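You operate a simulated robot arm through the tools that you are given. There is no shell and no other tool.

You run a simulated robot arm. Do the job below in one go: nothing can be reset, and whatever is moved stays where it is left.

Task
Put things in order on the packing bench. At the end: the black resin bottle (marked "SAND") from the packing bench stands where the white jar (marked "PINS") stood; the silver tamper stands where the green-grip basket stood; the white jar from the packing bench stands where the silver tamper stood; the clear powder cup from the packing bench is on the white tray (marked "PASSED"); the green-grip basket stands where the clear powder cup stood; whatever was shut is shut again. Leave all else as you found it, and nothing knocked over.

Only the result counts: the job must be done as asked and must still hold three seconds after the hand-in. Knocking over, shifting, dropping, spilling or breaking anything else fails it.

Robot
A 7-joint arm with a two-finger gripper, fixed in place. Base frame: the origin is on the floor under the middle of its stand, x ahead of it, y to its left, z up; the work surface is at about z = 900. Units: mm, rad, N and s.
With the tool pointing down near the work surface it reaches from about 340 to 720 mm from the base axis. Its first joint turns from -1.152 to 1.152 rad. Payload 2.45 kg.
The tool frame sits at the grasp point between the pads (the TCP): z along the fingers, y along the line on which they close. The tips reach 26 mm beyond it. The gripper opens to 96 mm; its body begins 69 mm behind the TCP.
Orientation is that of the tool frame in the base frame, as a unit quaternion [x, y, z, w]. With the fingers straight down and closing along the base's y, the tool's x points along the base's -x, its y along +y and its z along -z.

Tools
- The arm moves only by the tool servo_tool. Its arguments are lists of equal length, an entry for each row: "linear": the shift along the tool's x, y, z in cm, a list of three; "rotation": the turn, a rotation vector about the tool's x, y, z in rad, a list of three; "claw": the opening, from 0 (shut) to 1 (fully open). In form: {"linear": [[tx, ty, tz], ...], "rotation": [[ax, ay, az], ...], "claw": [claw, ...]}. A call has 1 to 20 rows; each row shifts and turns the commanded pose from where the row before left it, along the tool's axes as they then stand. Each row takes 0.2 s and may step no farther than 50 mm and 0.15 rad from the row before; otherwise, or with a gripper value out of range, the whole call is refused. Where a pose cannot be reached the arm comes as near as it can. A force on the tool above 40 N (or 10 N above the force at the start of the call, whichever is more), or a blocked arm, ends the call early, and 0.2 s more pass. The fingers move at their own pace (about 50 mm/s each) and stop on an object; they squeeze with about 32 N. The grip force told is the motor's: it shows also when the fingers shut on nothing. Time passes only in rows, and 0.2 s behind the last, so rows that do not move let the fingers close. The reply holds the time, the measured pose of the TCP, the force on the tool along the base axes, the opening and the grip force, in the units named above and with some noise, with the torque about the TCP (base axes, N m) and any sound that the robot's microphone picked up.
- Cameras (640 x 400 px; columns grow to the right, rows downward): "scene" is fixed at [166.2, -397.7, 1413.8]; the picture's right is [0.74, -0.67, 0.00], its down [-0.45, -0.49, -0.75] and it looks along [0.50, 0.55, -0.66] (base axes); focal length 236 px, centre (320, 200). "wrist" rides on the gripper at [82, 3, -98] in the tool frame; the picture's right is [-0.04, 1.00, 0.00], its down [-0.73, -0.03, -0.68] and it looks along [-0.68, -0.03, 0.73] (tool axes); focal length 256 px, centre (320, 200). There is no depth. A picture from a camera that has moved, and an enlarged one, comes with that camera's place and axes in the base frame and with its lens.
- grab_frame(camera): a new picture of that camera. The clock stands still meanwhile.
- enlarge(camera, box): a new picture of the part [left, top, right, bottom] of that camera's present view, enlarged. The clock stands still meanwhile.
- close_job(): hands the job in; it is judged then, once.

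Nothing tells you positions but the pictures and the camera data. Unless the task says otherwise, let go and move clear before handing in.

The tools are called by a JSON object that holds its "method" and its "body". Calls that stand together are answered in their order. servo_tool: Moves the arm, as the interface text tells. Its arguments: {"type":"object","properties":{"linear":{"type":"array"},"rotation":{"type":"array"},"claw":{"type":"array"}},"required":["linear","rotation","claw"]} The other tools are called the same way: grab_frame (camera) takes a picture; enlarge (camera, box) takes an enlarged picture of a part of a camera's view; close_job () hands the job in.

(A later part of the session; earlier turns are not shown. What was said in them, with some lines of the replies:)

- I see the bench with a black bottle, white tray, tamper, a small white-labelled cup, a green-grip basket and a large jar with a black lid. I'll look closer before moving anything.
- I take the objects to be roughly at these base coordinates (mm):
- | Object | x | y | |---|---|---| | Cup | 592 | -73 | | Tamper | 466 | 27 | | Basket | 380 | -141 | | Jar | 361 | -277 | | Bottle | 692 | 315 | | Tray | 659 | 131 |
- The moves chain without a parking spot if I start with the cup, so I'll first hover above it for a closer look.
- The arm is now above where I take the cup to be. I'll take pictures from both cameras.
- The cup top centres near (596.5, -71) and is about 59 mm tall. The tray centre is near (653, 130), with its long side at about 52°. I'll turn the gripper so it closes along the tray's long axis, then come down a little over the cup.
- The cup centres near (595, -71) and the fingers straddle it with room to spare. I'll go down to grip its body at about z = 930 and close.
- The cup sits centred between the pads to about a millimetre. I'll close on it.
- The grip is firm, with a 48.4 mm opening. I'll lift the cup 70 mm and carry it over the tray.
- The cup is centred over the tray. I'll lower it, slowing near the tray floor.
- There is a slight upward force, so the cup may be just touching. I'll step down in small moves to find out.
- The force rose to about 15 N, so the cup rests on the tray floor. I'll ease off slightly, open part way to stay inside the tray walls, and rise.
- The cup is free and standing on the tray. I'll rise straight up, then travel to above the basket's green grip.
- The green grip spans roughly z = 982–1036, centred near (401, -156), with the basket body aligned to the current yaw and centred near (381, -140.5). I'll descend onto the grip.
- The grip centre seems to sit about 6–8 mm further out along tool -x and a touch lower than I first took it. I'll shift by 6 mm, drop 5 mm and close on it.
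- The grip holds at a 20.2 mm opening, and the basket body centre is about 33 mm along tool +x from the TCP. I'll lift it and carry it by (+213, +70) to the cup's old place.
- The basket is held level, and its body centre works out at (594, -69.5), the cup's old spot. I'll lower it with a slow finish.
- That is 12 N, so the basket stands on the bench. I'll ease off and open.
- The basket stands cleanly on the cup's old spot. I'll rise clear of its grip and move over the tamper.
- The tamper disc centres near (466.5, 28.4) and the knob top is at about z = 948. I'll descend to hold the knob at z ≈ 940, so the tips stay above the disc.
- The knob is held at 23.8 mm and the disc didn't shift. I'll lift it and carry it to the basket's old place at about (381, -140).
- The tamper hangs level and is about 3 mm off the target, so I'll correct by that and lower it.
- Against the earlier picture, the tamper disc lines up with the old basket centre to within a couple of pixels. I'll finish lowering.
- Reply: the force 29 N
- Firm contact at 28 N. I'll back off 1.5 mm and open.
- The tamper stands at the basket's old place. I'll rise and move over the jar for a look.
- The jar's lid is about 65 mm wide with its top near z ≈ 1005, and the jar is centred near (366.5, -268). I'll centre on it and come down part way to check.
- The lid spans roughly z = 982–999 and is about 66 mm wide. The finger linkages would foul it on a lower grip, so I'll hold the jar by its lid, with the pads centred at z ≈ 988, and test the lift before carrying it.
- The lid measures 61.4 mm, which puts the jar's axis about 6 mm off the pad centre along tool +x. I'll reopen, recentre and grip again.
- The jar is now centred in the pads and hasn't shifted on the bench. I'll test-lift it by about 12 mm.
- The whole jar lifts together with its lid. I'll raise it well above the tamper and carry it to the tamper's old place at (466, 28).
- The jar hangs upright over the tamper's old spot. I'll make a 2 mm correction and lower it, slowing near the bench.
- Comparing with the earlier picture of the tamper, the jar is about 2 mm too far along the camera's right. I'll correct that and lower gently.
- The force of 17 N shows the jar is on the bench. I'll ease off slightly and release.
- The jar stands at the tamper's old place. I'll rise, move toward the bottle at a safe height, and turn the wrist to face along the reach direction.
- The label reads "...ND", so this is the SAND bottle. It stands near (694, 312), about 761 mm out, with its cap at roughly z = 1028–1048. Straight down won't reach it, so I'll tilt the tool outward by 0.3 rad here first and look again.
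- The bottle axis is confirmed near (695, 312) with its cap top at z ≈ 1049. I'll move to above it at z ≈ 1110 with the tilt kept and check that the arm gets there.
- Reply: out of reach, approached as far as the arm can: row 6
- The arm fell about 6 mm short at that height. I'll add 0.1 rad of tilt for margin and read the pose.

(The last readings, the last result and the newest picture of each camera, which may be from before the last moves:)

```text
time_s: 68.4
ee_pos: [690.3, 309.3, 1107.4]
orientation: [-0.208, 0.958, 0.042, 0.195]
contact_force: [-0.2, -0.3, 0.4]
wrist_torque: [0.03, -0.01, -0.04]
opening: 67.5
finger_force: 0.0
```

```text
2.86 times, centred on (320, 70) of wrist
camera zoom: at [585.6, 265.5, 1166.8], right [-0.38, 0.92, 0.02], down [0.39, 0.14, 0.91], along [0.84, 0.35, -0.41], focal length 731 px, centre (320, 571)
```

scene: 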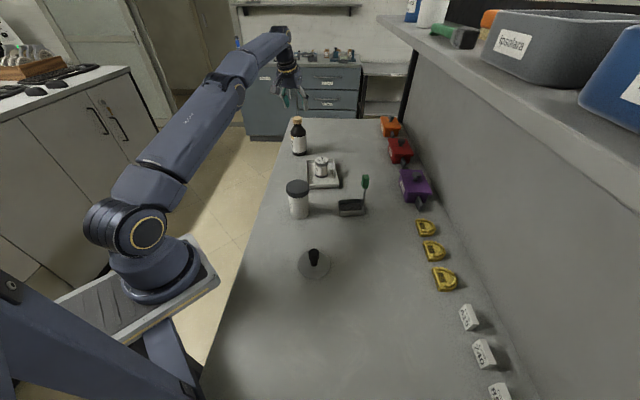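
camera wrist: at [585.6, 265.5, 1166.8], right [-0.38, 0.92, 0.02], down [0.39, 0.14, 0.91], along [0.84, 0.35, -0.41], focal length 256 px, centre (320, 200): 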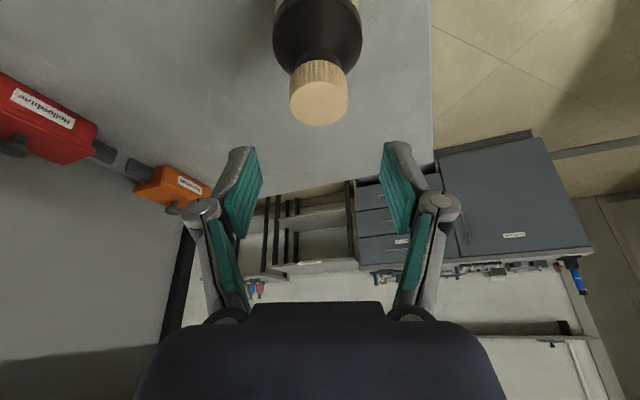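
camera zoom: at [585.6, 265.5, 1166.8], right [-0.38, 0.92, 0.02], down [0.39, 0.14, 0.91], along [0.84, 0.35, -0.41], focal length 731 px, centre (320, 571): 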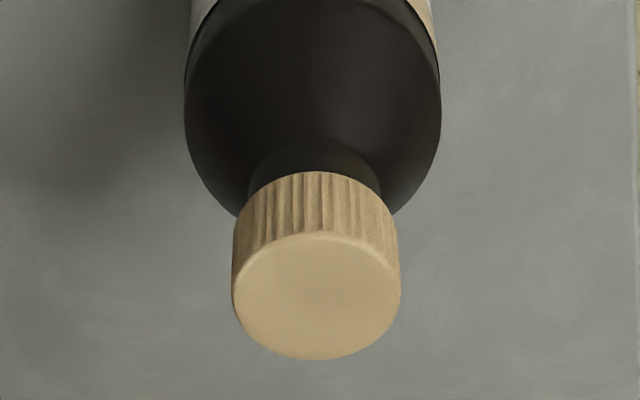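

The tilt is now 0.4 rad and the cap is about 61 mm below and slightly outward. I'll descend so the pads straddle the cap at z ≈ 1040.

{"method": "servo_tool", "body": {"linear": [[0.333, 0.0, 1.078], [0.333, 0.005, 1.078], [0.333, 0.005, 1.078], [0.333, 0.005, 1.078], [0.333, 0.005, 1.078], [0, 0, 0]], "rotation": [[0, 0, 0], [0, 0, 0], [0, 0, 0], [0, 0, 0], [0, 0, 0], [0, 0, 0]], "claw": [0.7, 0.7, 0.7, 0.7, 0.7, 0.7]}}

{"method": "grab_frame", "body": {"camera": "wrist"}}

{"method": "enlarge", "body": {"camera": "wrist", "box": [216, 60, 424, 190]}}

{"method": "enlarge", "body": {"camera": "scene", "box": [250, 85, 370, 165]}}

```text
time_s: 69.8
ee_pos: [694.3, 311.4, 1049.7]
orientation: [-0.208, 0.958, 0.042, 0.194]
contact_force: [0.1, 0.0, -0.1]
wrist_torque: [0.01, 0.03, 0.01]
opening: 67.3
finger_force: 0.0
```

```text
taken
camera wrist: at [591.2, 268.4, 1109.7], right [-0.38, 0.92, 0.02], down [0.39, 0.14, 0.91], along [0.84, 0.35, -0.41], focal length 256 px, centre (320, 200)
```

wrist: 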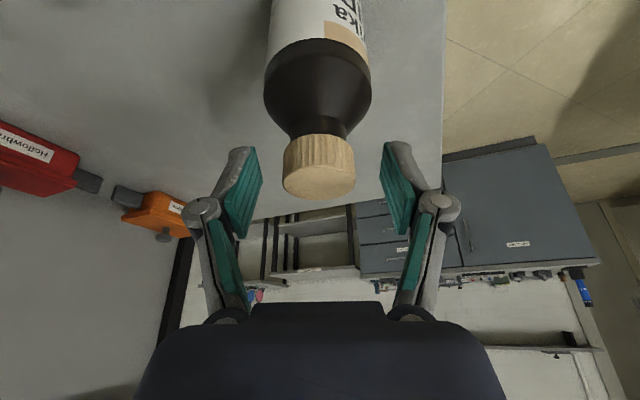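

```text
3.08 times, centred on (320, 125) of wrist
camera zoom: at [591.2, 268.4, 1109.7], right [-0.38, 0.92, 0.02], down [0.39, 0.14, 0.91], along [0.84, 0.35, -0.41], focal length 788 px, centre (320, 431)
```

zoom: 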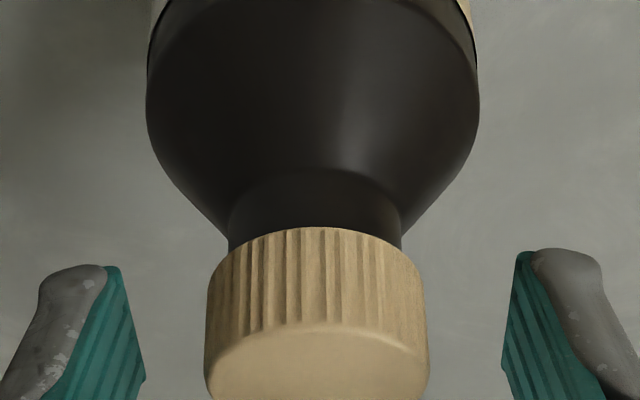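

```text
5.00 times, centred on (310, 125) of scene
camera zoom: at [166.2, -397.7, 1413.8], right [0.74, -0.67, 0.0], down [-0.45, -0.49, -0.75], along [0.5, 0.55, -0.66], focal length 1178 px, centre (370, 575)
```

zoom: 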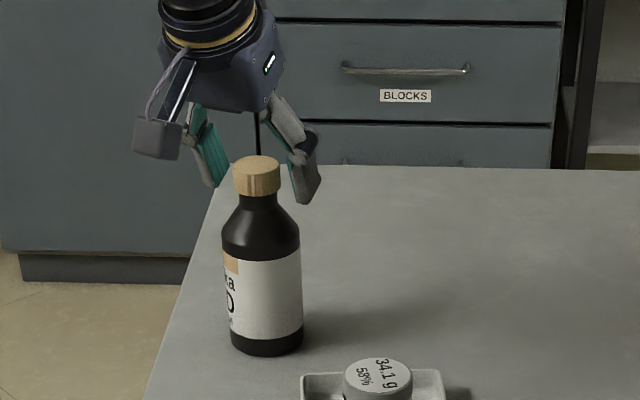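

The cap sits between the pads with its top at TCP height. I'll go down another 11 mm so the pads cover the cap, then close.

{"method": "servo_tool", "body": {"linear": [[0.25, 0, 0.47], [0.24, 0, 0.48], [0, 0, 0], [0, 0, 0], [0, 0, 0], [0, 0, 0], [0, 0, 0], [0, 0, 0]], "rotation": [[0, 0, 0], [0, 0, 0], [0, 0, 0], [0, 0, 0], [0, 0, 0], [0, 0, 0], [0, 0, 0], [0, 0, 0]], "claw": [0.7, 0.7, 0.7, 0.55, 0.45, 0.35, 0.25, 0.25]}}

{"method": "grab_frame", "body": {"camera": "wrist"}}

{"method": "enlarge", "body": {"camera": "scene", "box": [250, 85, 370, 165]}}

```text
time_s: 71.6
ee_pos: [693.6, 312.3, 1043.0]
orientation: [-0.208, 0.958, 0.043, 0.196]
contact_force: [-0.8, -1.9, 10.6]
wrist_torque: [-0.09, 0.0, -0.05]
opening: 33.8
finger_force: 32.3
```

```text
taken
camera wrist: at [590.7, 268.0, 1101.0], right [-0.38, 0.92, 0.02], down [0.38, 0.14, 0.91], along [0.84, 0.35, -0.41], focal length 256 px, centre (320, 200)
```

wrist: 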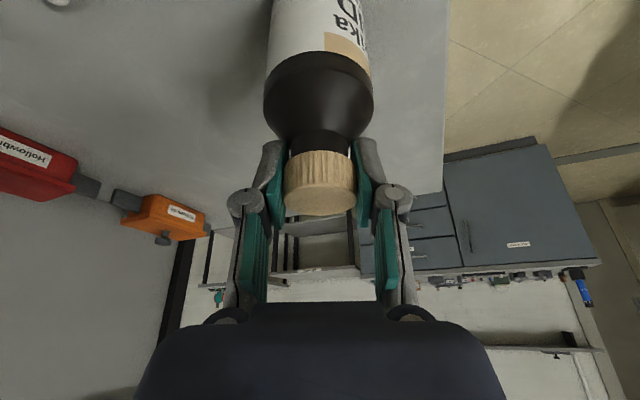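

```text
5.00 times, centred on (310, 125) of scene
camera zoom: at [165.9, -397.9, 1413.8], right [0.74, -0.67, 0.0], down [-0.45, -0.49, -0.75], along [0.5, 0.55, -0.66], focal length 1178 px, centre (370, 575)
```

zoom: 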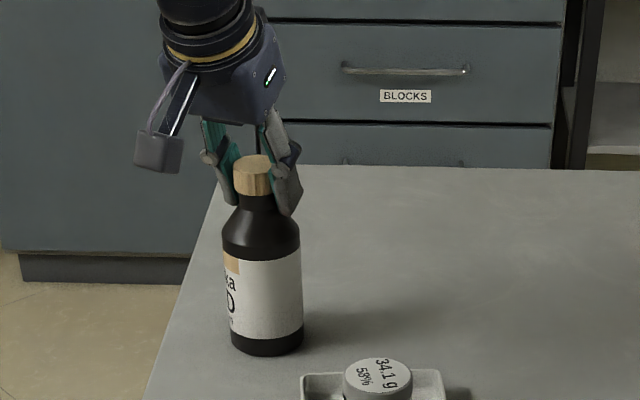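

The fingertips touched the bottle's shoulder while closing, and the cap sits about 6 mm off the pad centre. I'll reopen and recentre before gripping properly.

{"method": "servo_tool", "body": {"linear": [[0, 0, 0], [0, 0, 0], [0, 0, -0.3], [0, 0, 0]], "rotation": [[0, 0, 0], [0, 0, 0], [0, 0, 0], [0, 0, 0]], "claw": [0.5, 0.65, 0.65, 0.65]}}

{"method": "grab_frame", "body": {"camera": "wrist"}}

{"method": "enlarge", "body": {"camera": "scene", "box": [250, 85, 370, 165]}}

```text
time_s: 72.6
ee_pos: [691.9, 311.2, 1043.5]
orientation: [-0.208, 0.958, 0.042, 0.194]
contact_force: [0.4, 0.4, 0.0]
wrist_torque: [-0.01, -0.03, 0.0]
opening: 62.6
finger_force: 0.1
```

```text
taken
camera wrist: at [589.5, 266.8, 1102.3], right [-0.38, 0.92, 0.02], down [0.39, 0.14, 0.91], along [0.84, 0.35, -0.41], focal length 256 px, centre (320, 200)
```

wrist: 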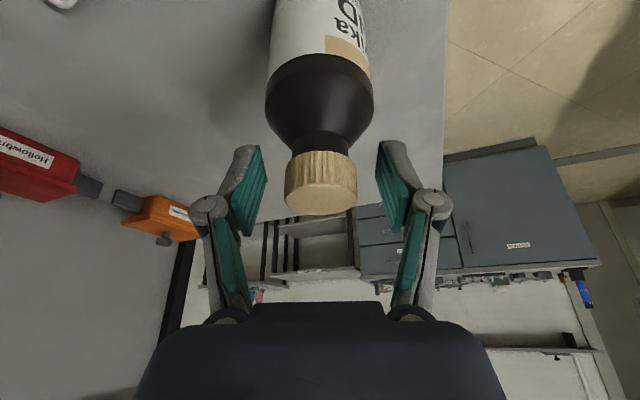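

```text
5.00 times, centred on (310, 125) of scene
camera zoom: at [166.2, -397.7, 1413.8], right [0.74, -0.67, 0.0], down [-0.45, -0.49, -0.75], along [0.5, 0.55, -0.66], focal length 1178 px, centre (370, 575)
```

zoom: 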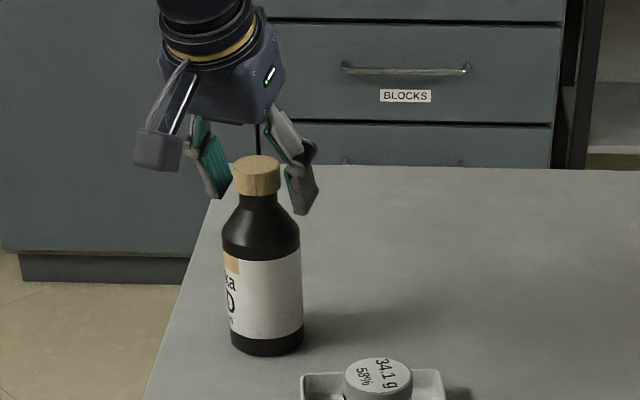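

{"method": "enlarge", "body": {"camera": "wrist", "box": [240, 120, 400, 220]}}

```text
4.00 times, centred on (320, 170) of wrist
camera zoom: at [589.5, 266.8, 1102.3], right [-0.38, 0.92, 0.02], down [0.39, 0.14, 0.91], along [0.84, 0.35, -0.41], focal length 1024 px, centre (320, 320)
```

zoom: 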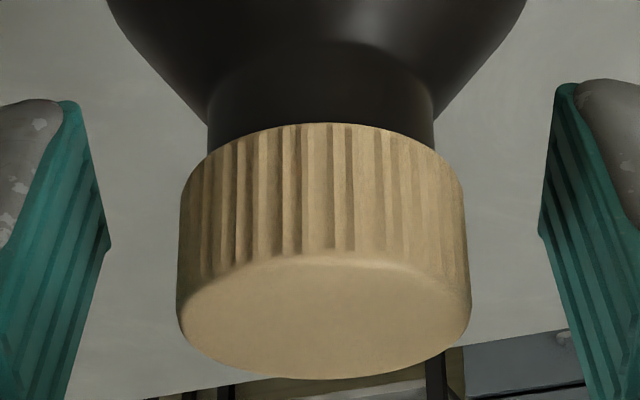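

The cap is about 34 mm wide and its middle is near the pad centre. I'll shift 3 mm inward and 6 mm back along the tool so the tips clear the shoulder, then close.

{"method": "servo_tool", "body": {"linear": [[0.3, 0, -0.6], [0, 0, 0], [0, 0, 0], [0, 0, 0], [0, 0, 0], [0, 0, 0], [0, 0, 0]], "rotation": [[0, 0, 0], [0, 0, 0], [0, 0, 0], [0, 0, 0], [0, 0, 0], [0, 0, 0], [0, 0, 0]], "claw": [0.65, 0.65, 0.55, 0.45, 0.35, 0.2, 0.2]}}

{"method": "grab_frame", "body": {"camera": "wrist"}}

{"method": "enlarge", "body": {"camera": "wrist", "box": [240, 120, 400, 220]}}

{"method": "enlarge", "body": {"camera": "scene", "box": [250, 85, 370, 165]}}

```text
time_s: 74.2
ee_pos: [688.3, 308.6, 1047.5]
orientation: [-0.208, 0.958, 0.042, 0.194]
contact_force: [-0.5, -0.9, -0.3]
wrist_torque: [-0.01, 0.02, 0.02]
opening: 32.6
finger_force: 32.1
```

```text
taken
camera wrist: at [584.8, 265.0, 1106.5], right [-0.38, 0.92, 0.02], down [0.39, 0.14, 0.91], along [0.84, 0.35, -0.41], focal length 256 px, centre (320, 200)
```

wrist: 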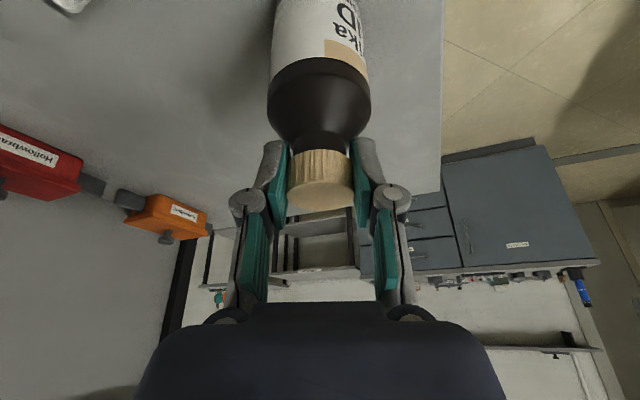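

```text
4.00 times, centred on (320, 170) of wrist
camera zoom: at [584.8, 265.0, 1106.5], right [-0.38, 0.92, 0.02], down [0.39, 0.14, 0.91], along [0.84, 0.35, -0.41], focal length 1024 px, centre (320, 320)
```

zoom: 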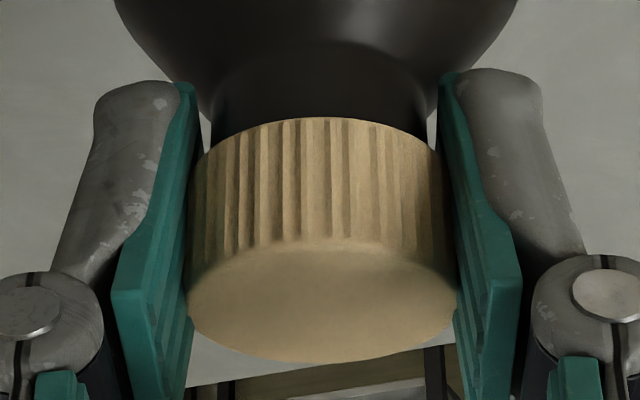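

```text
5.00 times, centred on (310, 125) of scene
camera zoom: at [166.2, -397.7, 1413.8], right [0.74, -0.67, 0.0], down [-0.45, -0.49, -0.75], along [0.5, 0.55, -0.66], focal length 1178 px, centre (370, 575)
```

zoom: 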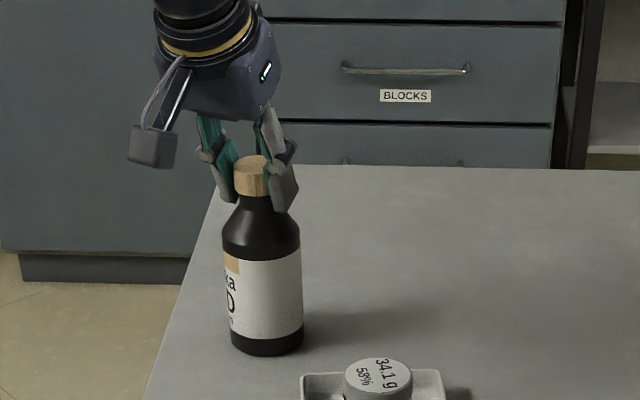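

The cap is held at 32.6 mm with no side load, and the bottle stands straight. I'll test-lift it 10 mm.

{"method": "servo_tool", "body": {"linear": [[-0.117, 0, -0.276], [-0.117, 0, -0.276], [-0.155, 0, -0.369], [0, 0, 0]], "rotation": [[0, 0, 0], [0, 0, 0], [0, 0, 0], [0, 0, 0]], "claw": [0.2, 0.2, 0.2, 0.2]}}

{"method": "enlarge", "body": {"camera": "scene", "box": [250, 85, 370, 165]}}

{"method": "grab_frame", "body": {"camera": "wrist"}}

```text
time_s: 75.2
ee_pos: [688.1, 308.6, 1057.9]
orientation: [-0.208, 0.958, 0.042, 0.194]
contact_force: [0.1, 0.0, -2.2]
wrist_torque: [-0.03, 0.03, -0.01]
opening: 32.3
finger_force: 31.9
```

```text
5.00 times, centred on (310, 125) of scene
camera zoom: at [166.2, -397.7, 1413.8], right [0.74, -0.67, 0.0], down [-0.45, -0.49, -0.75], along [0.5, 0.55, -0.66], focal length 1178 px, centre (370, 575)
```

zoom: 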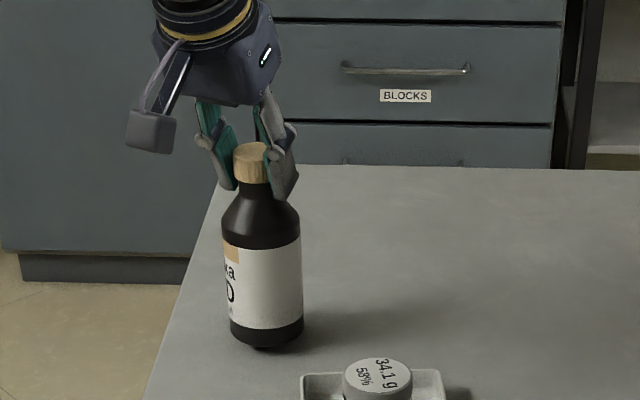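

```text
taken
camera wrist: at [585.0, 264.5, 1116.7], right [-0.38, 0.92, 0.02], down [0.39, 0.14, 0.91], along [0.84, 0.35, -0.41], focal length 256 px, centre (320, 200)
```

wrist: 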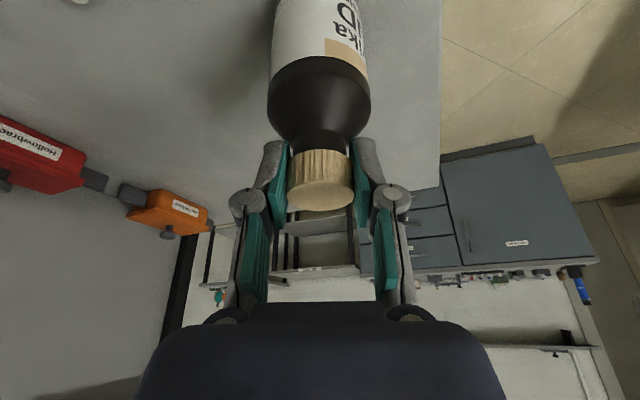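

The bottle comes up whole. I'll bring it inward and up together, away from the reach limit, to about z = 1190.

{"method": "servo_tool", "body": {"linear": [[0.3, 0, -0.9], [0.8, 0, -1.7], [1.095, 0, -2.226], [1.095, 0, -2.226], [1.095, 0, -2.226], [1.095, 0, -2.226], [1.095, 0, -2.226], [1.095, 0, -2.226], [0.8, 0, -1.5], [0.35, 0, -0.7], [0, 0, 0]], "rotation": [[0, 0, 0], [0, 0, 0], [0, 0, 0], [0, 0, 0], [0, 0, 0], [0, 0, 0], [0, 0, 0], [0, 0, 0], [0, 0, 0], [0, 0, 0], [0, 0, 0]], "claw": [0.2, 0.2, 0.2, 0.2, 0.2, 0.2, 0.2, 0.2, 0.2, 0.2, 0.2]}}

{"method": "grab_frame", "body": {"camera": "wrist"}}

{"method": "grab_frame", "body": {"camera": "scene"}}

```text
time_s: 77.6
ee_pos: [549.7, 245.1, 1191.9]
orientation: [-0.207, 0.958, 0.042, 0.194]
contact_force: [1.2, 0.2, -3.0]
wrist_torque: [0.03, 0.03, 0.0]
opening: 32.5
finger_force: 32.3
```

```text
taken
camera wrist: at [445.9, 202.2, 1251.0], right [-0.38, 0.92, 0.02], down [0.39, 0.14, 0.91], along [0.84, 0.35, -0.41], focal length 256 px, centre (320, 200)
```

wrist: 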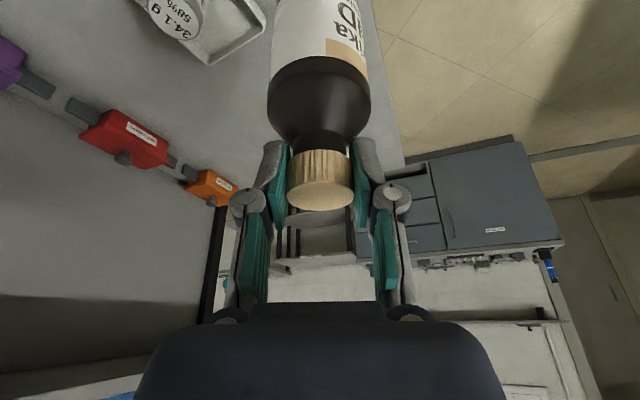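

```text
taken
```

scene: 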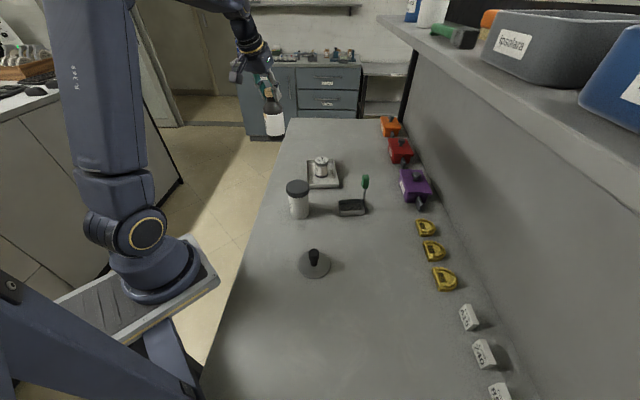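

The bottle hangs steady. I'll turn partway about the vertical and swing it across, at a height that clears everything on the bench.

{"method": "servo_tool", "body": {"linear": [[0, 0, 0], [0, 0, 0], [0, 0, 0], [0, 0, 0], [0.05, -1.0, -0.1], [0.09, -1.9, -0.15], [0.1, -2.6, -0.18], [0.1, -2.6, -0.18], [0.1, -2.6, -0.18], [0.1, -2.6, -0.18], [0.1, -2.6, -0.18], [0.1, -2.6, -0.18], [0.1, -2.6, -0.18], [0.1, -2.6, -0.18], [0.1, -2.6, -0.18], [0.1, -2.6, -0.15], [0.06, -1.6, -0.1], [0.02, -0.85, 0], [0, 0, 0]], "rotation": [[0.0516, 0, 0.122], [0.0516, 0, 0.122], [0.0516, 0, 0.122], [0.0516, 0, 0.122], [0, 0, 0], [0, 0, 0], [0, 0, 0], [0, 0, 0], [0, 0, 0], [0, 0, 0], [0, 0, 0], [0, 0, 0], [0, 0, 0], [0, 0, 0], [0, 0, 0], [0, 0, 0], [0, 0, 0], [0, 0, 0], [0, 0, 0]], "claw": [0.2, 0.2, 0.2, 0.2, 0.2, 0.2, 0.2, 0.2, 0.2, 0.2, 0.2, 0.2, 0.2, 0.2, 0.2, 0.2, 0.2, 0.2, 0.2]}}

{"method": "grab_frame", "body": {"camera": "wrist"}}

{"method": "grab_frame", "body": {"camera": "scene"}}

```text
time_s: 81.6
ee_pos: [499.2, -64.1, 1205.6]
orientation: [0.05, 0.979, -0.01, 0.199]
contact_force: [-0.3, 0.0, -2.3]
wrist_torque: [0.02, 0.03, 0.01]
opening: 32.4
finger_force: 31.8
```

```text
taken
camera wrist: at [387.6, -49.2, 1264.5], right [0.14, 0.99, 0.02], down [0.41, -0.07, 0.91], along [0.9, -0.12, -0.41], focal length 256 px, centre (320, 200)
```

wrist: 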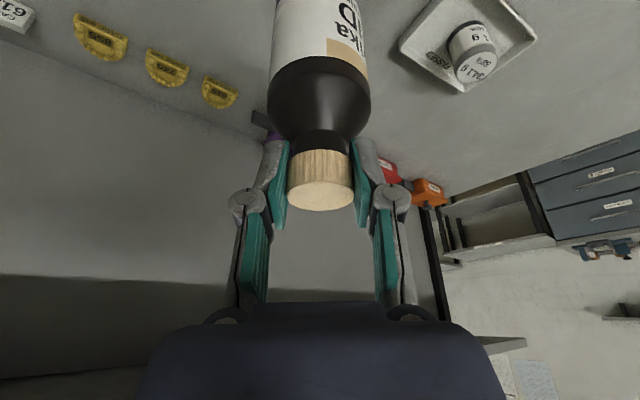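

```text
taken
```

scene: 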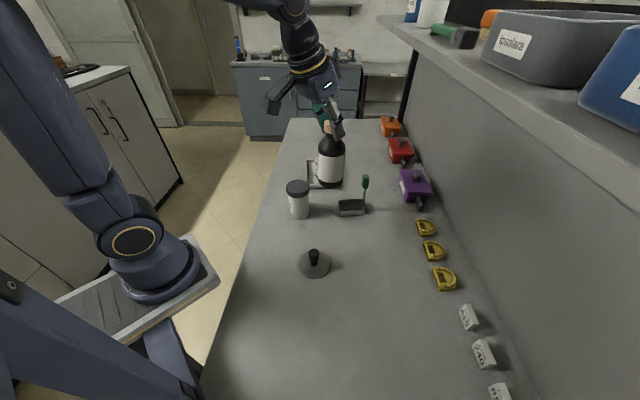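

The bottle is now mid-way and still upright. I'll finish turning and carry it over the jar's old place at (365.5, -267).

{"method": "servo_tool", "body": {"linear": [[0, 0, 0], [0, 0, 0], [0, 0, 0], [0, 0, 0], [-0.04, -0.8, 0.02], [-0.09, -1.7, 0.04], [-0.13, -2.4, 0.05], [-0.13, -2.5, 0.06], [-0.13, -2.5, 0.06], [-0.13, -2.5, 0.06], [-0.13, -2.5, 0.06], [-0.13, -2.5, 0.06], [-0.13, -2.5, 0.06], [-0.12, -2.1, 0.04], [-0.09, -1.5, 0.02], [-0.04, -0.78, 0.01], [0, 0, 0]], "rotation": [[0.0516, 0, 0.122], [0.0516, 0, 0.122], [0.0516, 0, 0.122], [0.0516, 0, 0.122], [0, 0, 0], [0, 0, 0], [0, 0, 0], [0, 0, 0], [0, 0, 0], [0, 0, 0], [0, 0, 0], [0, 0, 0], [0, 0, 0], [0, 0, 0], [0, 0, 0], [0, 0, 0], [0, 0, 0]], "claw": [0.2, 0.2, 0.2, 0.2, 0.2, 0.2, 0.2, 0.2, 0.2, 0.2, 0.2, 0.2, 0.2, 0.2, 0.2, 0.2, 0.2]}}

{"method": "grab_frame", "body": {"camera": "wrist"}}

{"method": "grab_frame", "body": {"camera": "scene"}}

```text
time_s: 85.2
ee_pos: [365.9, -267.4, 1206.3]
orientation: [0.305, 0.931, -0.062, 0.189]
contact_force: [-0.2, 0.3, -1.5]
wrist_torque: [0.01, 0.01, 0.02]
opening: 32.4
finger_force: 31.6
```

```text
taken
camera wrist: at [278.2, -197.5, 1265.7], right [0.62, 0.78, 0.02], down [0.31, -0.27, 0.91], along [0.72, -0.56, -0.41], focal length 256 px, centre (320, 200)
```

wrist: 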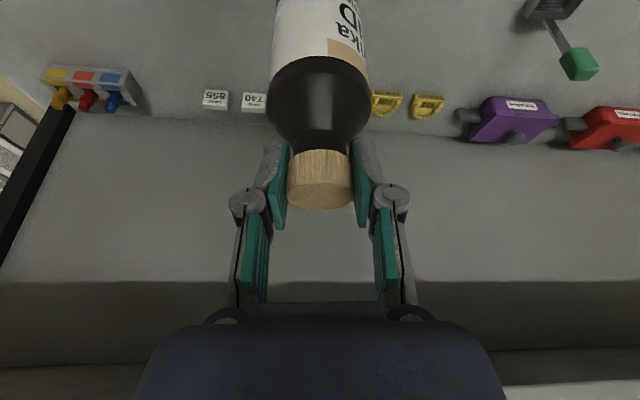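

```text
taken
```

scene: 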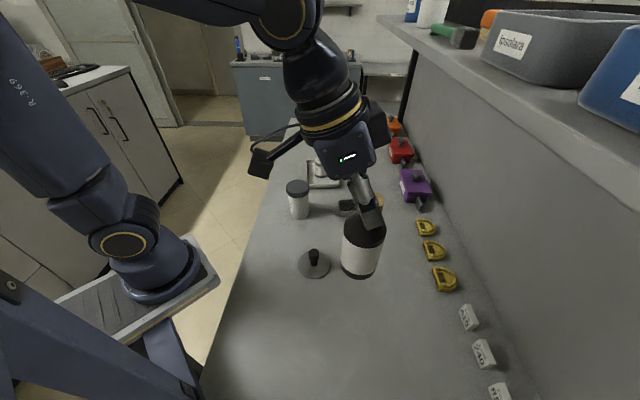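

The bottle is over the jar's old spot. I'll lower it straight down most of the way, then compare with the earlier picture.

{"method": "servo_tool", "body": {"linear": [[0.4, 0, 0.92], [0.779, 0, 1.842], [0.779, 0, 1.842], [0.779, 0, 1.842], [0.779, 0, 1.842], [0.779, 0, 1.842], [0.6, 0, 1.4], [0.4, 0, 0.92], [0, 0, 0]], "rotation": [[0, 0, 0], [0, 0, 0], [0, 0, 0], [0, 0, 0], [0, 0, 0], [0, 0, 0], [0, 0, 0], [0, 0, 0], [0, 0, 0]], "claw": [0.2, 0.2, 0.2, 0.2, 0.2, 0.2, 0.2, 0.2, 0.2]}}

{"method": "enlarge", "body": {"camera": "scene", "box": [260, 240, 420, 340]}}

{"method": "grab_frame", "body": {"camera": "wrist"}}

```text
time_s: 87.2
ee_pos: [364.5, -269.0, 1072.1]
orientation: [0.305, 0.931, -0.062, 0.189]
contact_force: [0.4, 0.6, -2.6]
wrist_torque: [0.02, -0.02, 0.04]
opening: 32.6
finger_force: 32.0
```

```text
4.00 times, centred on (340, 290) of scene
camera zoom: at [166.2, -397.7, 1413.8], right [0.74, -0.67, 0.0], down [-0.45, -0.49, -0.75], along [0.5, 0.55, -0.66], focal length 943 px, centre (240, -160)
```

zoom: 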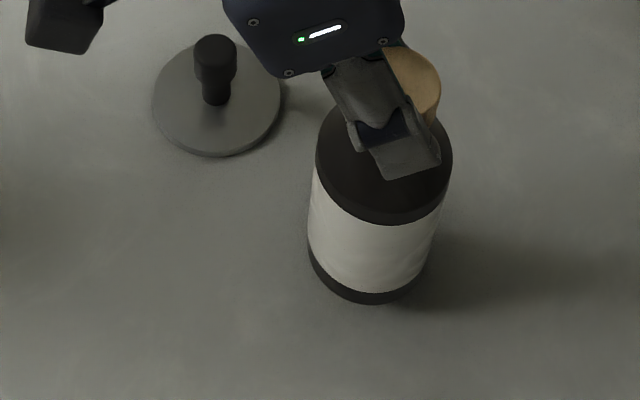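

```text
taken
camera wrist: at [276.6, -199.4, 1130.4], right [0.62, 0.78, 0.01], down [0.31, -0.27, 0.91], along [0.72, -0.56, -0.41], focal length 256 px, centre (320, 200)
```

wrist: 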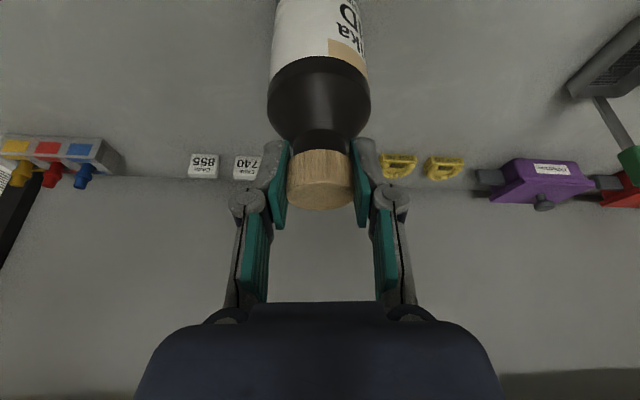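

{"method": "enlarge", "body": {"camera": "scene", "box": [320, 260, 400, 320]}}

```text
6.67 times, centred on (360, 290) of scene
camera zoom: at [166.2, -397.7, 1413.8], right [0.74, -0.67, 0.0], down [-0.45, -0.49, -0.75], along [0.5, 0.55, -0.66], focal length 1571 px, centre (53, -400)
```

zoom: 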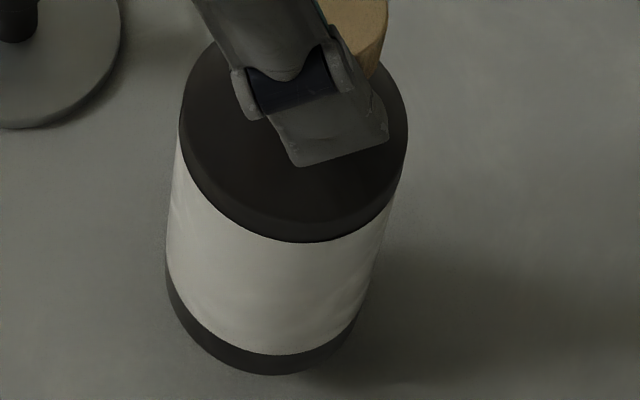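

By the scene picture the bottle hangs upright but about 4 mm off the jar's old base. I'll correct by about 3.5 mm and lower to just above the bench.

{"method": "servo_tool", "body": {"linear": [[0.27, 0.22, -0.12], [0.39, 0, 0.92], [0.23, 0, 0.55], [0.12, 0, 0.28], [0, 0, 0]], "rotation": [[0, 0, 0], [0, 0, 0], [0, 0, 0], [0, 0, 0], [0, 0, 0]], "claw": [0.2, 0.2, 0.2, 0.2, 0.2]}}

{"method": "enlarge", "body": {"camera": "scene", "box": [260, 240, 420, 340]}}

{"method": "enlarge", "body": {"camera": "scene", "box": [300, 240, 420, 330]}}

```text
time_s: 88.4
ee_pos: [364.6, -264.9, 1050.5]
orientation: [0.305, 0.931, -0.062, 0.189]
contact_force: [-0.2, -0.4, -2.4]
wrist_torque: [0.01, 0.02, 0.0]
opening: 32.6
finger_force: 32.0
```

```text
4.00 times, centred on (340, 290) of scene
camera zoom: at [166.2, -397.7, 1413.8], right [0.74, -0.67, 0.0], down [-0.45, -0.49, -0.75], along [0.5, 0.55, -0.66], focal length 943 px, centre (240, -160)
```

zoom: 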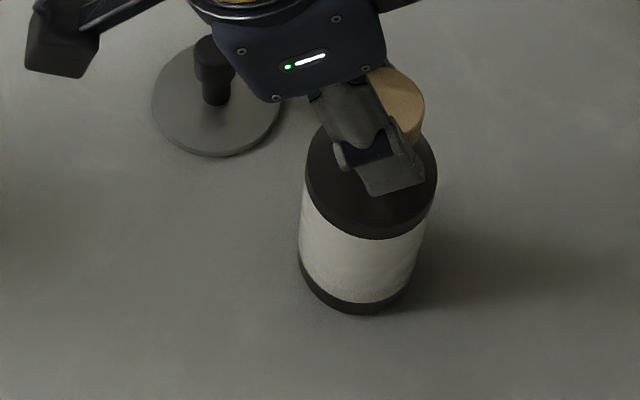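

```text
4.44 times, centred on (360, 285) of scene
camera zoom: at [166.2, -397.7, 1413.8], right [0.74, -0.67, 0.0], down [-0.45, -0.49, -0.75], along [0.5, 0.55, -0.66], focal length 1048 px, centre (142, -178)
```

zoom: 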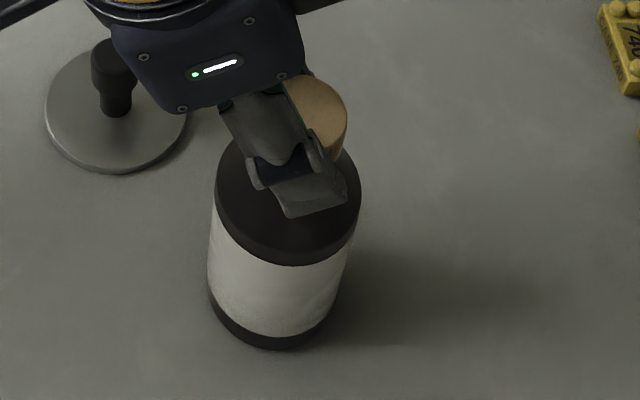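

The bottle's base now matches the jar's old base to within about a millimetre or two. I'll lower the last few millimetres in small steps.

{"method": "servo_tool", "body": {"linear": [[0.058, 0, 0.138], [0, 0, 0]], "rotation": [[0, 0, 0], [0, 0, 0]], "claw": [0.2, 0.2]}}

{"method": "servo_tool", "body": {"linear": [[0.039, 0, 0.092], [0, 0, 0]], "rotation": [[0, 0, 0], [0, 0, 0]], "claw": [0.2, 0.2]}}

```text
time_s: 89.0
ee_pos: [363.8, -263.7, 1049.3]
orientation: [0.304, 0.932, -0.062, 0.189]
contact_force: [0.5, -0.3, -2.5]
wrist_torque: [0.02, -0.01, 0.03]
opening: 32.6
finger_force: 32.2
```

```text
time_s: 89.6
ee_pos: [364.4, -263.8, 1048.5]
orientation: [0.304, 0.932, -0.061, 0.188]
contact_force: [0.5, -0.7, -3.0]
wrist_torque: [-0.03, 0.01, -0.02]
opening: 32.6
finger_force: 31.6
```

{"method": "servo_tool", "body": {"linear": [[0.039, 0, 0.092], [0, 0, 0]], "rotation": [[0, 0, 0], [0, 0, 0]], "claw": [0.2, 0.2]}}

```text
time_s: 90.2
ee_pos: [363.5, -265.2, 1047.7]
orientation: [0.305, 0.931, -0.062, 0.19]
contact_force: [0.1, -0.5, -0.6]
wrist_torque: [0.03, -0.01, -0.01]
opening: 33.1
finger_force: 32.0
```

{"method": "servo_tool", "body": {"linear": [[0.023, 0, 0.055], [0, 0, 0]], "rotation": [[0, 0, 0], [0, 0, 0]], "claw": [0.2, 0.2]}}

{"method": "grab_frame", "body": {"camera": "wrist"}}

{"method": "enlarge", "body": {"camera": "scene", "box": [300, 240, 420, 330]}}

```text
time_s: 90.8
ee_pos: [363.7, -263.9, 1047.4]
orientation: [0.304, 0.932, -0.061, 0.189]
contact_force: [0.3, 0.9, 0.2]
wrist_torque: [-0.01, -0.01, 0.03]
opening: 32.5
finger_force: 31.8
```

```text
taken
camera wrist: at [276.4, -194.8, 1106.8], right [0.62, 0.78, 0.01], down [0.31, -0.27, 0.91], along [0.72, -0.56, -0.41], focal length 256 px, centre (320, 200)
```

wrist: 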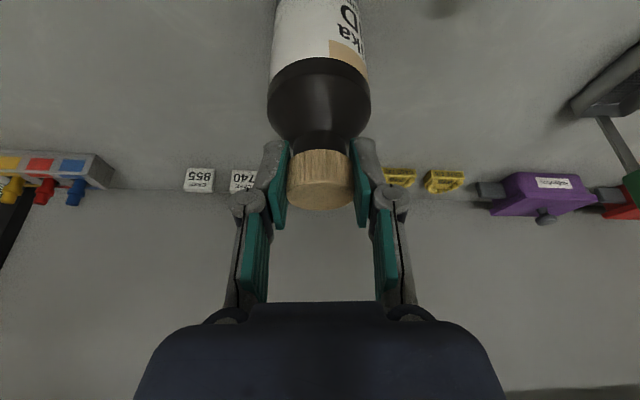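

```text
4.44 times, centred on (360, 285) of scene
camera zoom: at [166.2, -397.7, 1413.8], right [0.74, -0.67, 0.0], down [-0.45, -0.49, -0.75], along [0.5, 0.55, -0.66], focal length 1048 px, centre (142, -178)
```

zoom: 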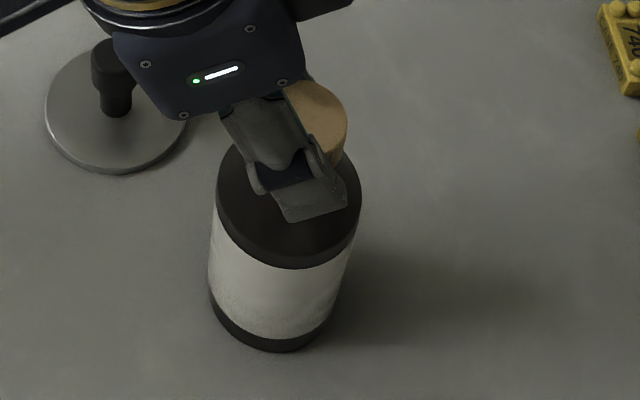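

{"method": "servo_tool", "body": {"linear": [[0.023, 0, 0.055], [0, 0, 0]], "rotation": [[0, 0, 0], [0, 0, 0]], "claw": [0.2, 0.2]}}

```text
time_s: 91.4
ee_pos: [366.5, -265.8, 1048.1]
orientation: [0.304, 0.931, -0.063, 0.19]
contact_force: [-2.2, 1.1, 10.1]
wrist_torque: [0.0, 0.0, -0.02]
opening: 33.0
finger_force: 32.2
```

The bottle is now firmly on the bench at 10 N. I'll ease off by half a millimetre and open the fingers gently.

{"method": "servo_tool", "body": {"linear": [[-0.023, 0, -0.055], [0, 0, 0], [0, 0, 0], [0, 0, 0], [0, 0, 0], [0, 0, 0]], "rotation": [[0, 0, 0], [0, 0, 0], [0, 0, 0], [0, 0, 0], [0, 0, 0], [0, 0, 0]], "claw": [0.2, 0.2, 0.35, 0.5, 0.65, 0.7]}}

{"method": "grab_frame", "body": {"camera": "wrist"}}

{"method": "enlarge", "body": {"camera": "scene", "box": [300, 240, 420, 330]}}

```text
time_s: 92.8
ee_pos: [364.0, -264.5, 1047.2]
orientation: [0.304, 0.932, -0.062, 0.189]
contact_force: [-0.3, 0.0, 0.4]
wrist_torque: [0.02, 0.01, 0.02]
opening: 67.1
finger_force: 0.0
```

```text
taken
camera wrist: at [276.1, -194.8, 1106.4], right [0.62, 0.78, 0.01], down [0.31, -0.27, 0.91], along [0.72, -0.56, -0.41], focal length 256 px, centre (320, 200)
```

wrist: 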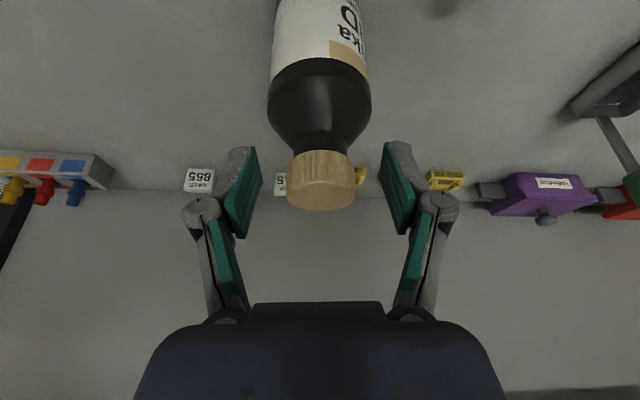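

```text
4.44 times, centred on (360, 285) of scene
camera zoom: at [166.2, -397.7, 1413.8], right [0.74, -0.67, 0.0], down [-0.45, -0.49, -0.75], along [0.5, 0.55, -0.66], focal length 1048 px, centre (142, -178)
```

zoom: 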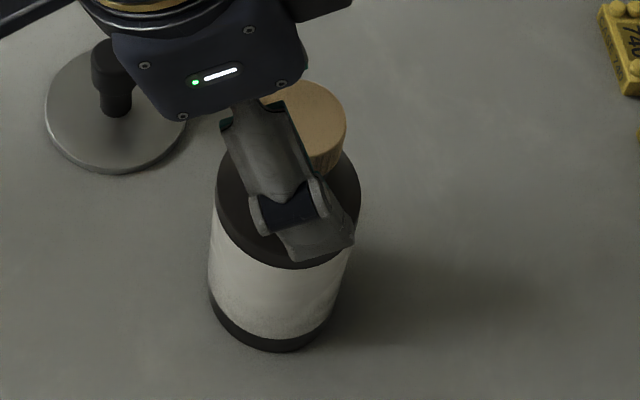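

The bottle stands free and unmoved. I'll back the gripper out along its axis, rise and straighten the tool.

{"method": "servo_tool", "body": {"linear": [[0, 0, -1], [0, 0, -2], [0, 0, -2.5], [0, 0, -2.5], [0, 0, -3], [0, 0, -3], [0, 0, -3], [0, 0, 0], [0, 0, 0], [0, 0, 0], [0, 0, 0], [0, 0, 0]], "rotation": [[0, 0, 0], [0, 0, 0], [0, 0, 0], [0, 0, 0], [0, 0, 0], [0, 0, 0], [0, 0, 0], [0, 0.1, 0], [0, 0.1, 0], [0, 0.1, 0], [0, 0.1, 0], [0, 0, 0]], "claw": [0.7, 0.7, 0.7, 0.7, 0.7, 0.7, 0.7, 0.7, 0.7, 0.7, 0.7, 0.7]}}

{"method": "grab_frame", "body": {"camera": "wrist"}}

{"method": "grab_frame", "body": {"camera": "scene"}}

```text
time_s: 95.4
ee_pos: [310.5, -224.5, 1203.7]
orientation: [0.31, 0.951, 0.001, 0.0]
contact_force: [0.0, -0.1, 0.3]
wrist_torque: [0.0, 0.01, 0.02]
opening: 67.5
finger_force: 0.0
```

```text
taken
camera wrist: at [248.1, -173.7, 1302.5], right [0.62, 0.78, 0.0], down [0.58, -0.46, 0.68], along [0.53, -0.42, -0.73], focal length 256 px, centre (320, 200)
```

wrist: 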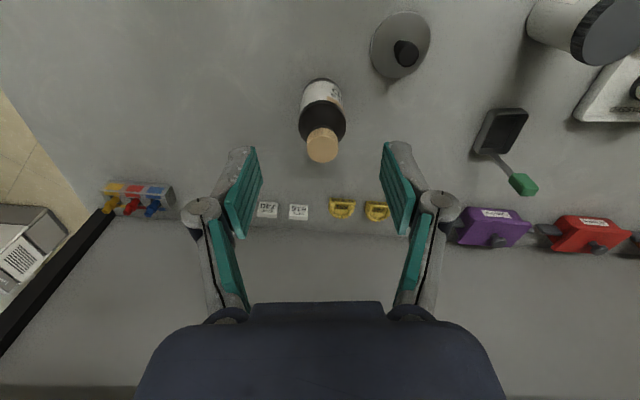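

```text
taken
```

scene: 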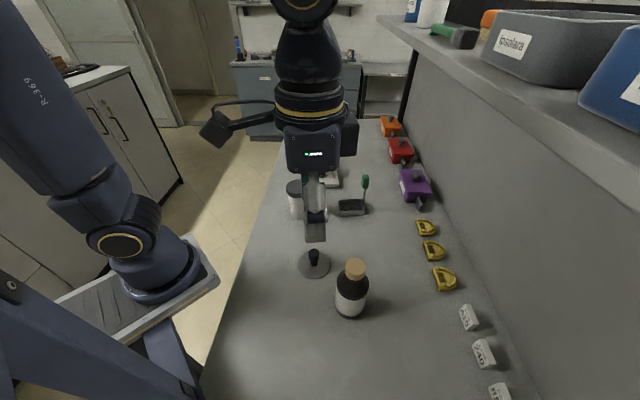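

All five items look in place. I'll move the arm out of the way toward its starting spot and check each position against the first pictures.

{"method": "servo_tool", "body": {"linear": [[0, 2.0, -1.0], [0, 2.5, -1.1], [0, 2.5, -1.0], [0, 2.6, -1.0], [0, 0, 0], [0, 0, 0], [0, 0, 0], [0, 0, 0], [0, 0, 0], [0, 0, 0]], "rotation": [[0, 0, 0], [0, 0, 0], [0, 0, 0], [0, 0, 0], [0, 0, -0.13], [0, 0, -0.13], [0, 0, -0.13], [0, 0, -0.13], [0, 0, -0.11], [0, 0, 0]], "claw": [0.7, 0.7, 0.8, 0.9, 1, 1, 1, 1, 1, 1]}}

{"method": "grab_frame", "body": {"camera": "wrist"}}

{"method": "enlarge", "body": {"camera": "scene", "box": [260, 100, 420, 200]}}

{"method": "enlarge", "body": {"camera": "scene", "box": [260, 180, 420, 280]}}

{"method": "enlarge", "body": {"camera": "scene", "box": [260, 240, 420, 340]}}

```text
time_s: 97.6
ee_pos: [367.3, -147.7, 1244.4]
orientation: [0.0, 1.0, 0.0, 0.0]
contact_force: [0.2, 0.0, -0.1]
wrist_torque: [-0.04, 0.01, -0.01]
opening: 96.2
finger_force: 0.1
```

```text
taken
camera wrist: at [287.8, -143.9, 1343.9], right [0.04, 1.0, 0.0], down [0.73, -0.03, 0.68], along [0.68, -0.03, -0.73], focal length 256 px, centre (320, 200)
```

wrist: 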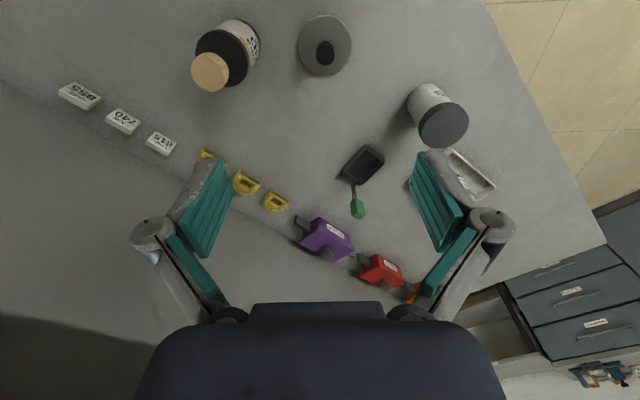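

```text
4.00 times, centred on (340, 150) of scene
camera zoom: at [166.2, -397.7, 1413.8], right [0.74, -0.67, 0.0], down [-0.45, -0.49, -0.75], along [0.5, 0.55, -0.66], focal length 943 px, centre (240, 400)
```

zoom: 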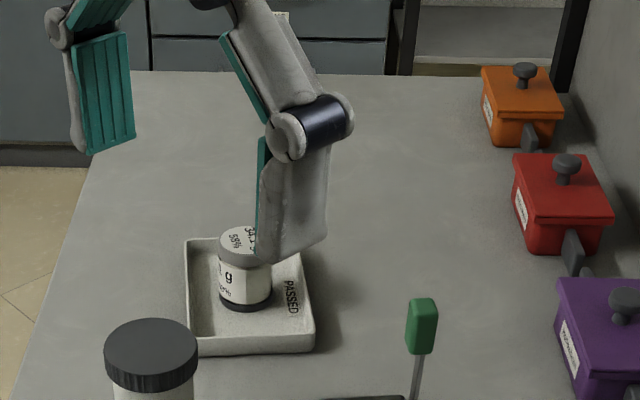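

```text
4.00 times, centred on (340, 230) of scene
camera zoom: at [166.2, -397.7, 1413.8], right [0.74, -0.67, 0.0], down [-0.45, -0.49, -0.75], along [0.5, 0.55, -0.66], focal length 943 px, centre (240, 80)
```

zoom: 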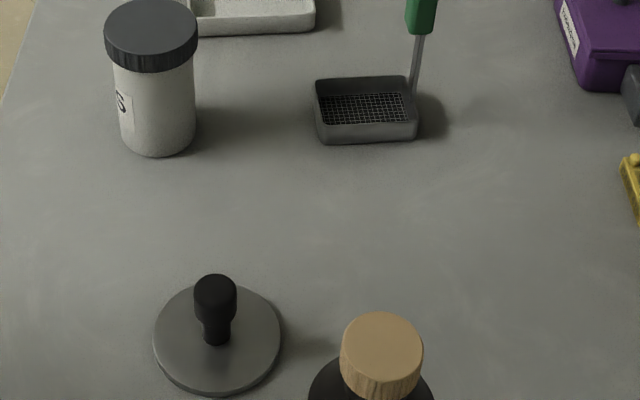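

```text
4.00 times, centred on (340, 290) of scene
camera zoom: at [166.2, -397.7, 1413.8], right [0.74, -0.67, 0.0], down [-0.45, -0.49, -0.75], along [0.5, 0.55, -0.66], focal length 943 px, centre (240, -160)
```

zoom: 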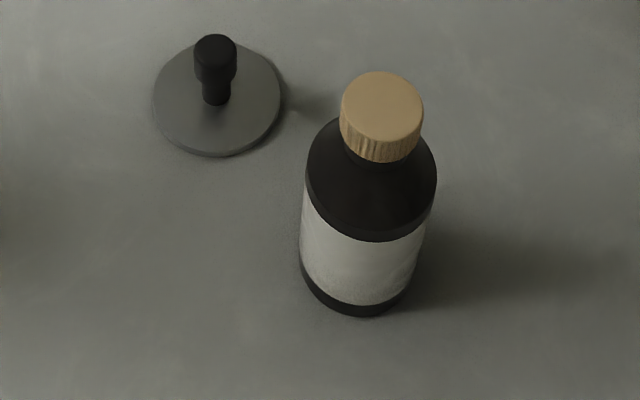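

I checked everything against the first pictures:
- The cup stands on the PASSED tray.
- The basket is on the cup's old spot.
- The tamper is on the basket's old spot.
- The jar is on the tamper's old spot.
- The bottle is on the jar's old spot.

Each item matches its target to within a few millimetres. Everything is upright, every lid is still on and nothing else moved, so I'm handing in.

{"method": "close_job", "body": {}}

```text
The job is handed in.
```

The packing bench is in order and the job is handed in. I haven't seen a verdict, only that it was handed in. In the last pictures every item was upright and within about 3 mm of its target:

| Item | Now stands |
|---|---|
| Clear powder cup | on the white "PASSED" tray, near its middle |
| Green-grip basket | where the cup stood |
| Silver tamper | where the basket stood |
| White "PINS" jar | where the tamper stood (about 3 mm off) |
| Black "SAND" bottle | where the jar stood |

I carried the jar and the bottle by their lid and cap, after a small test lift of each; both stayed shut. I didn't open anything else, and nothing else on the bench looked moved. The gripper is open and back at its starting position, clear of the bench.
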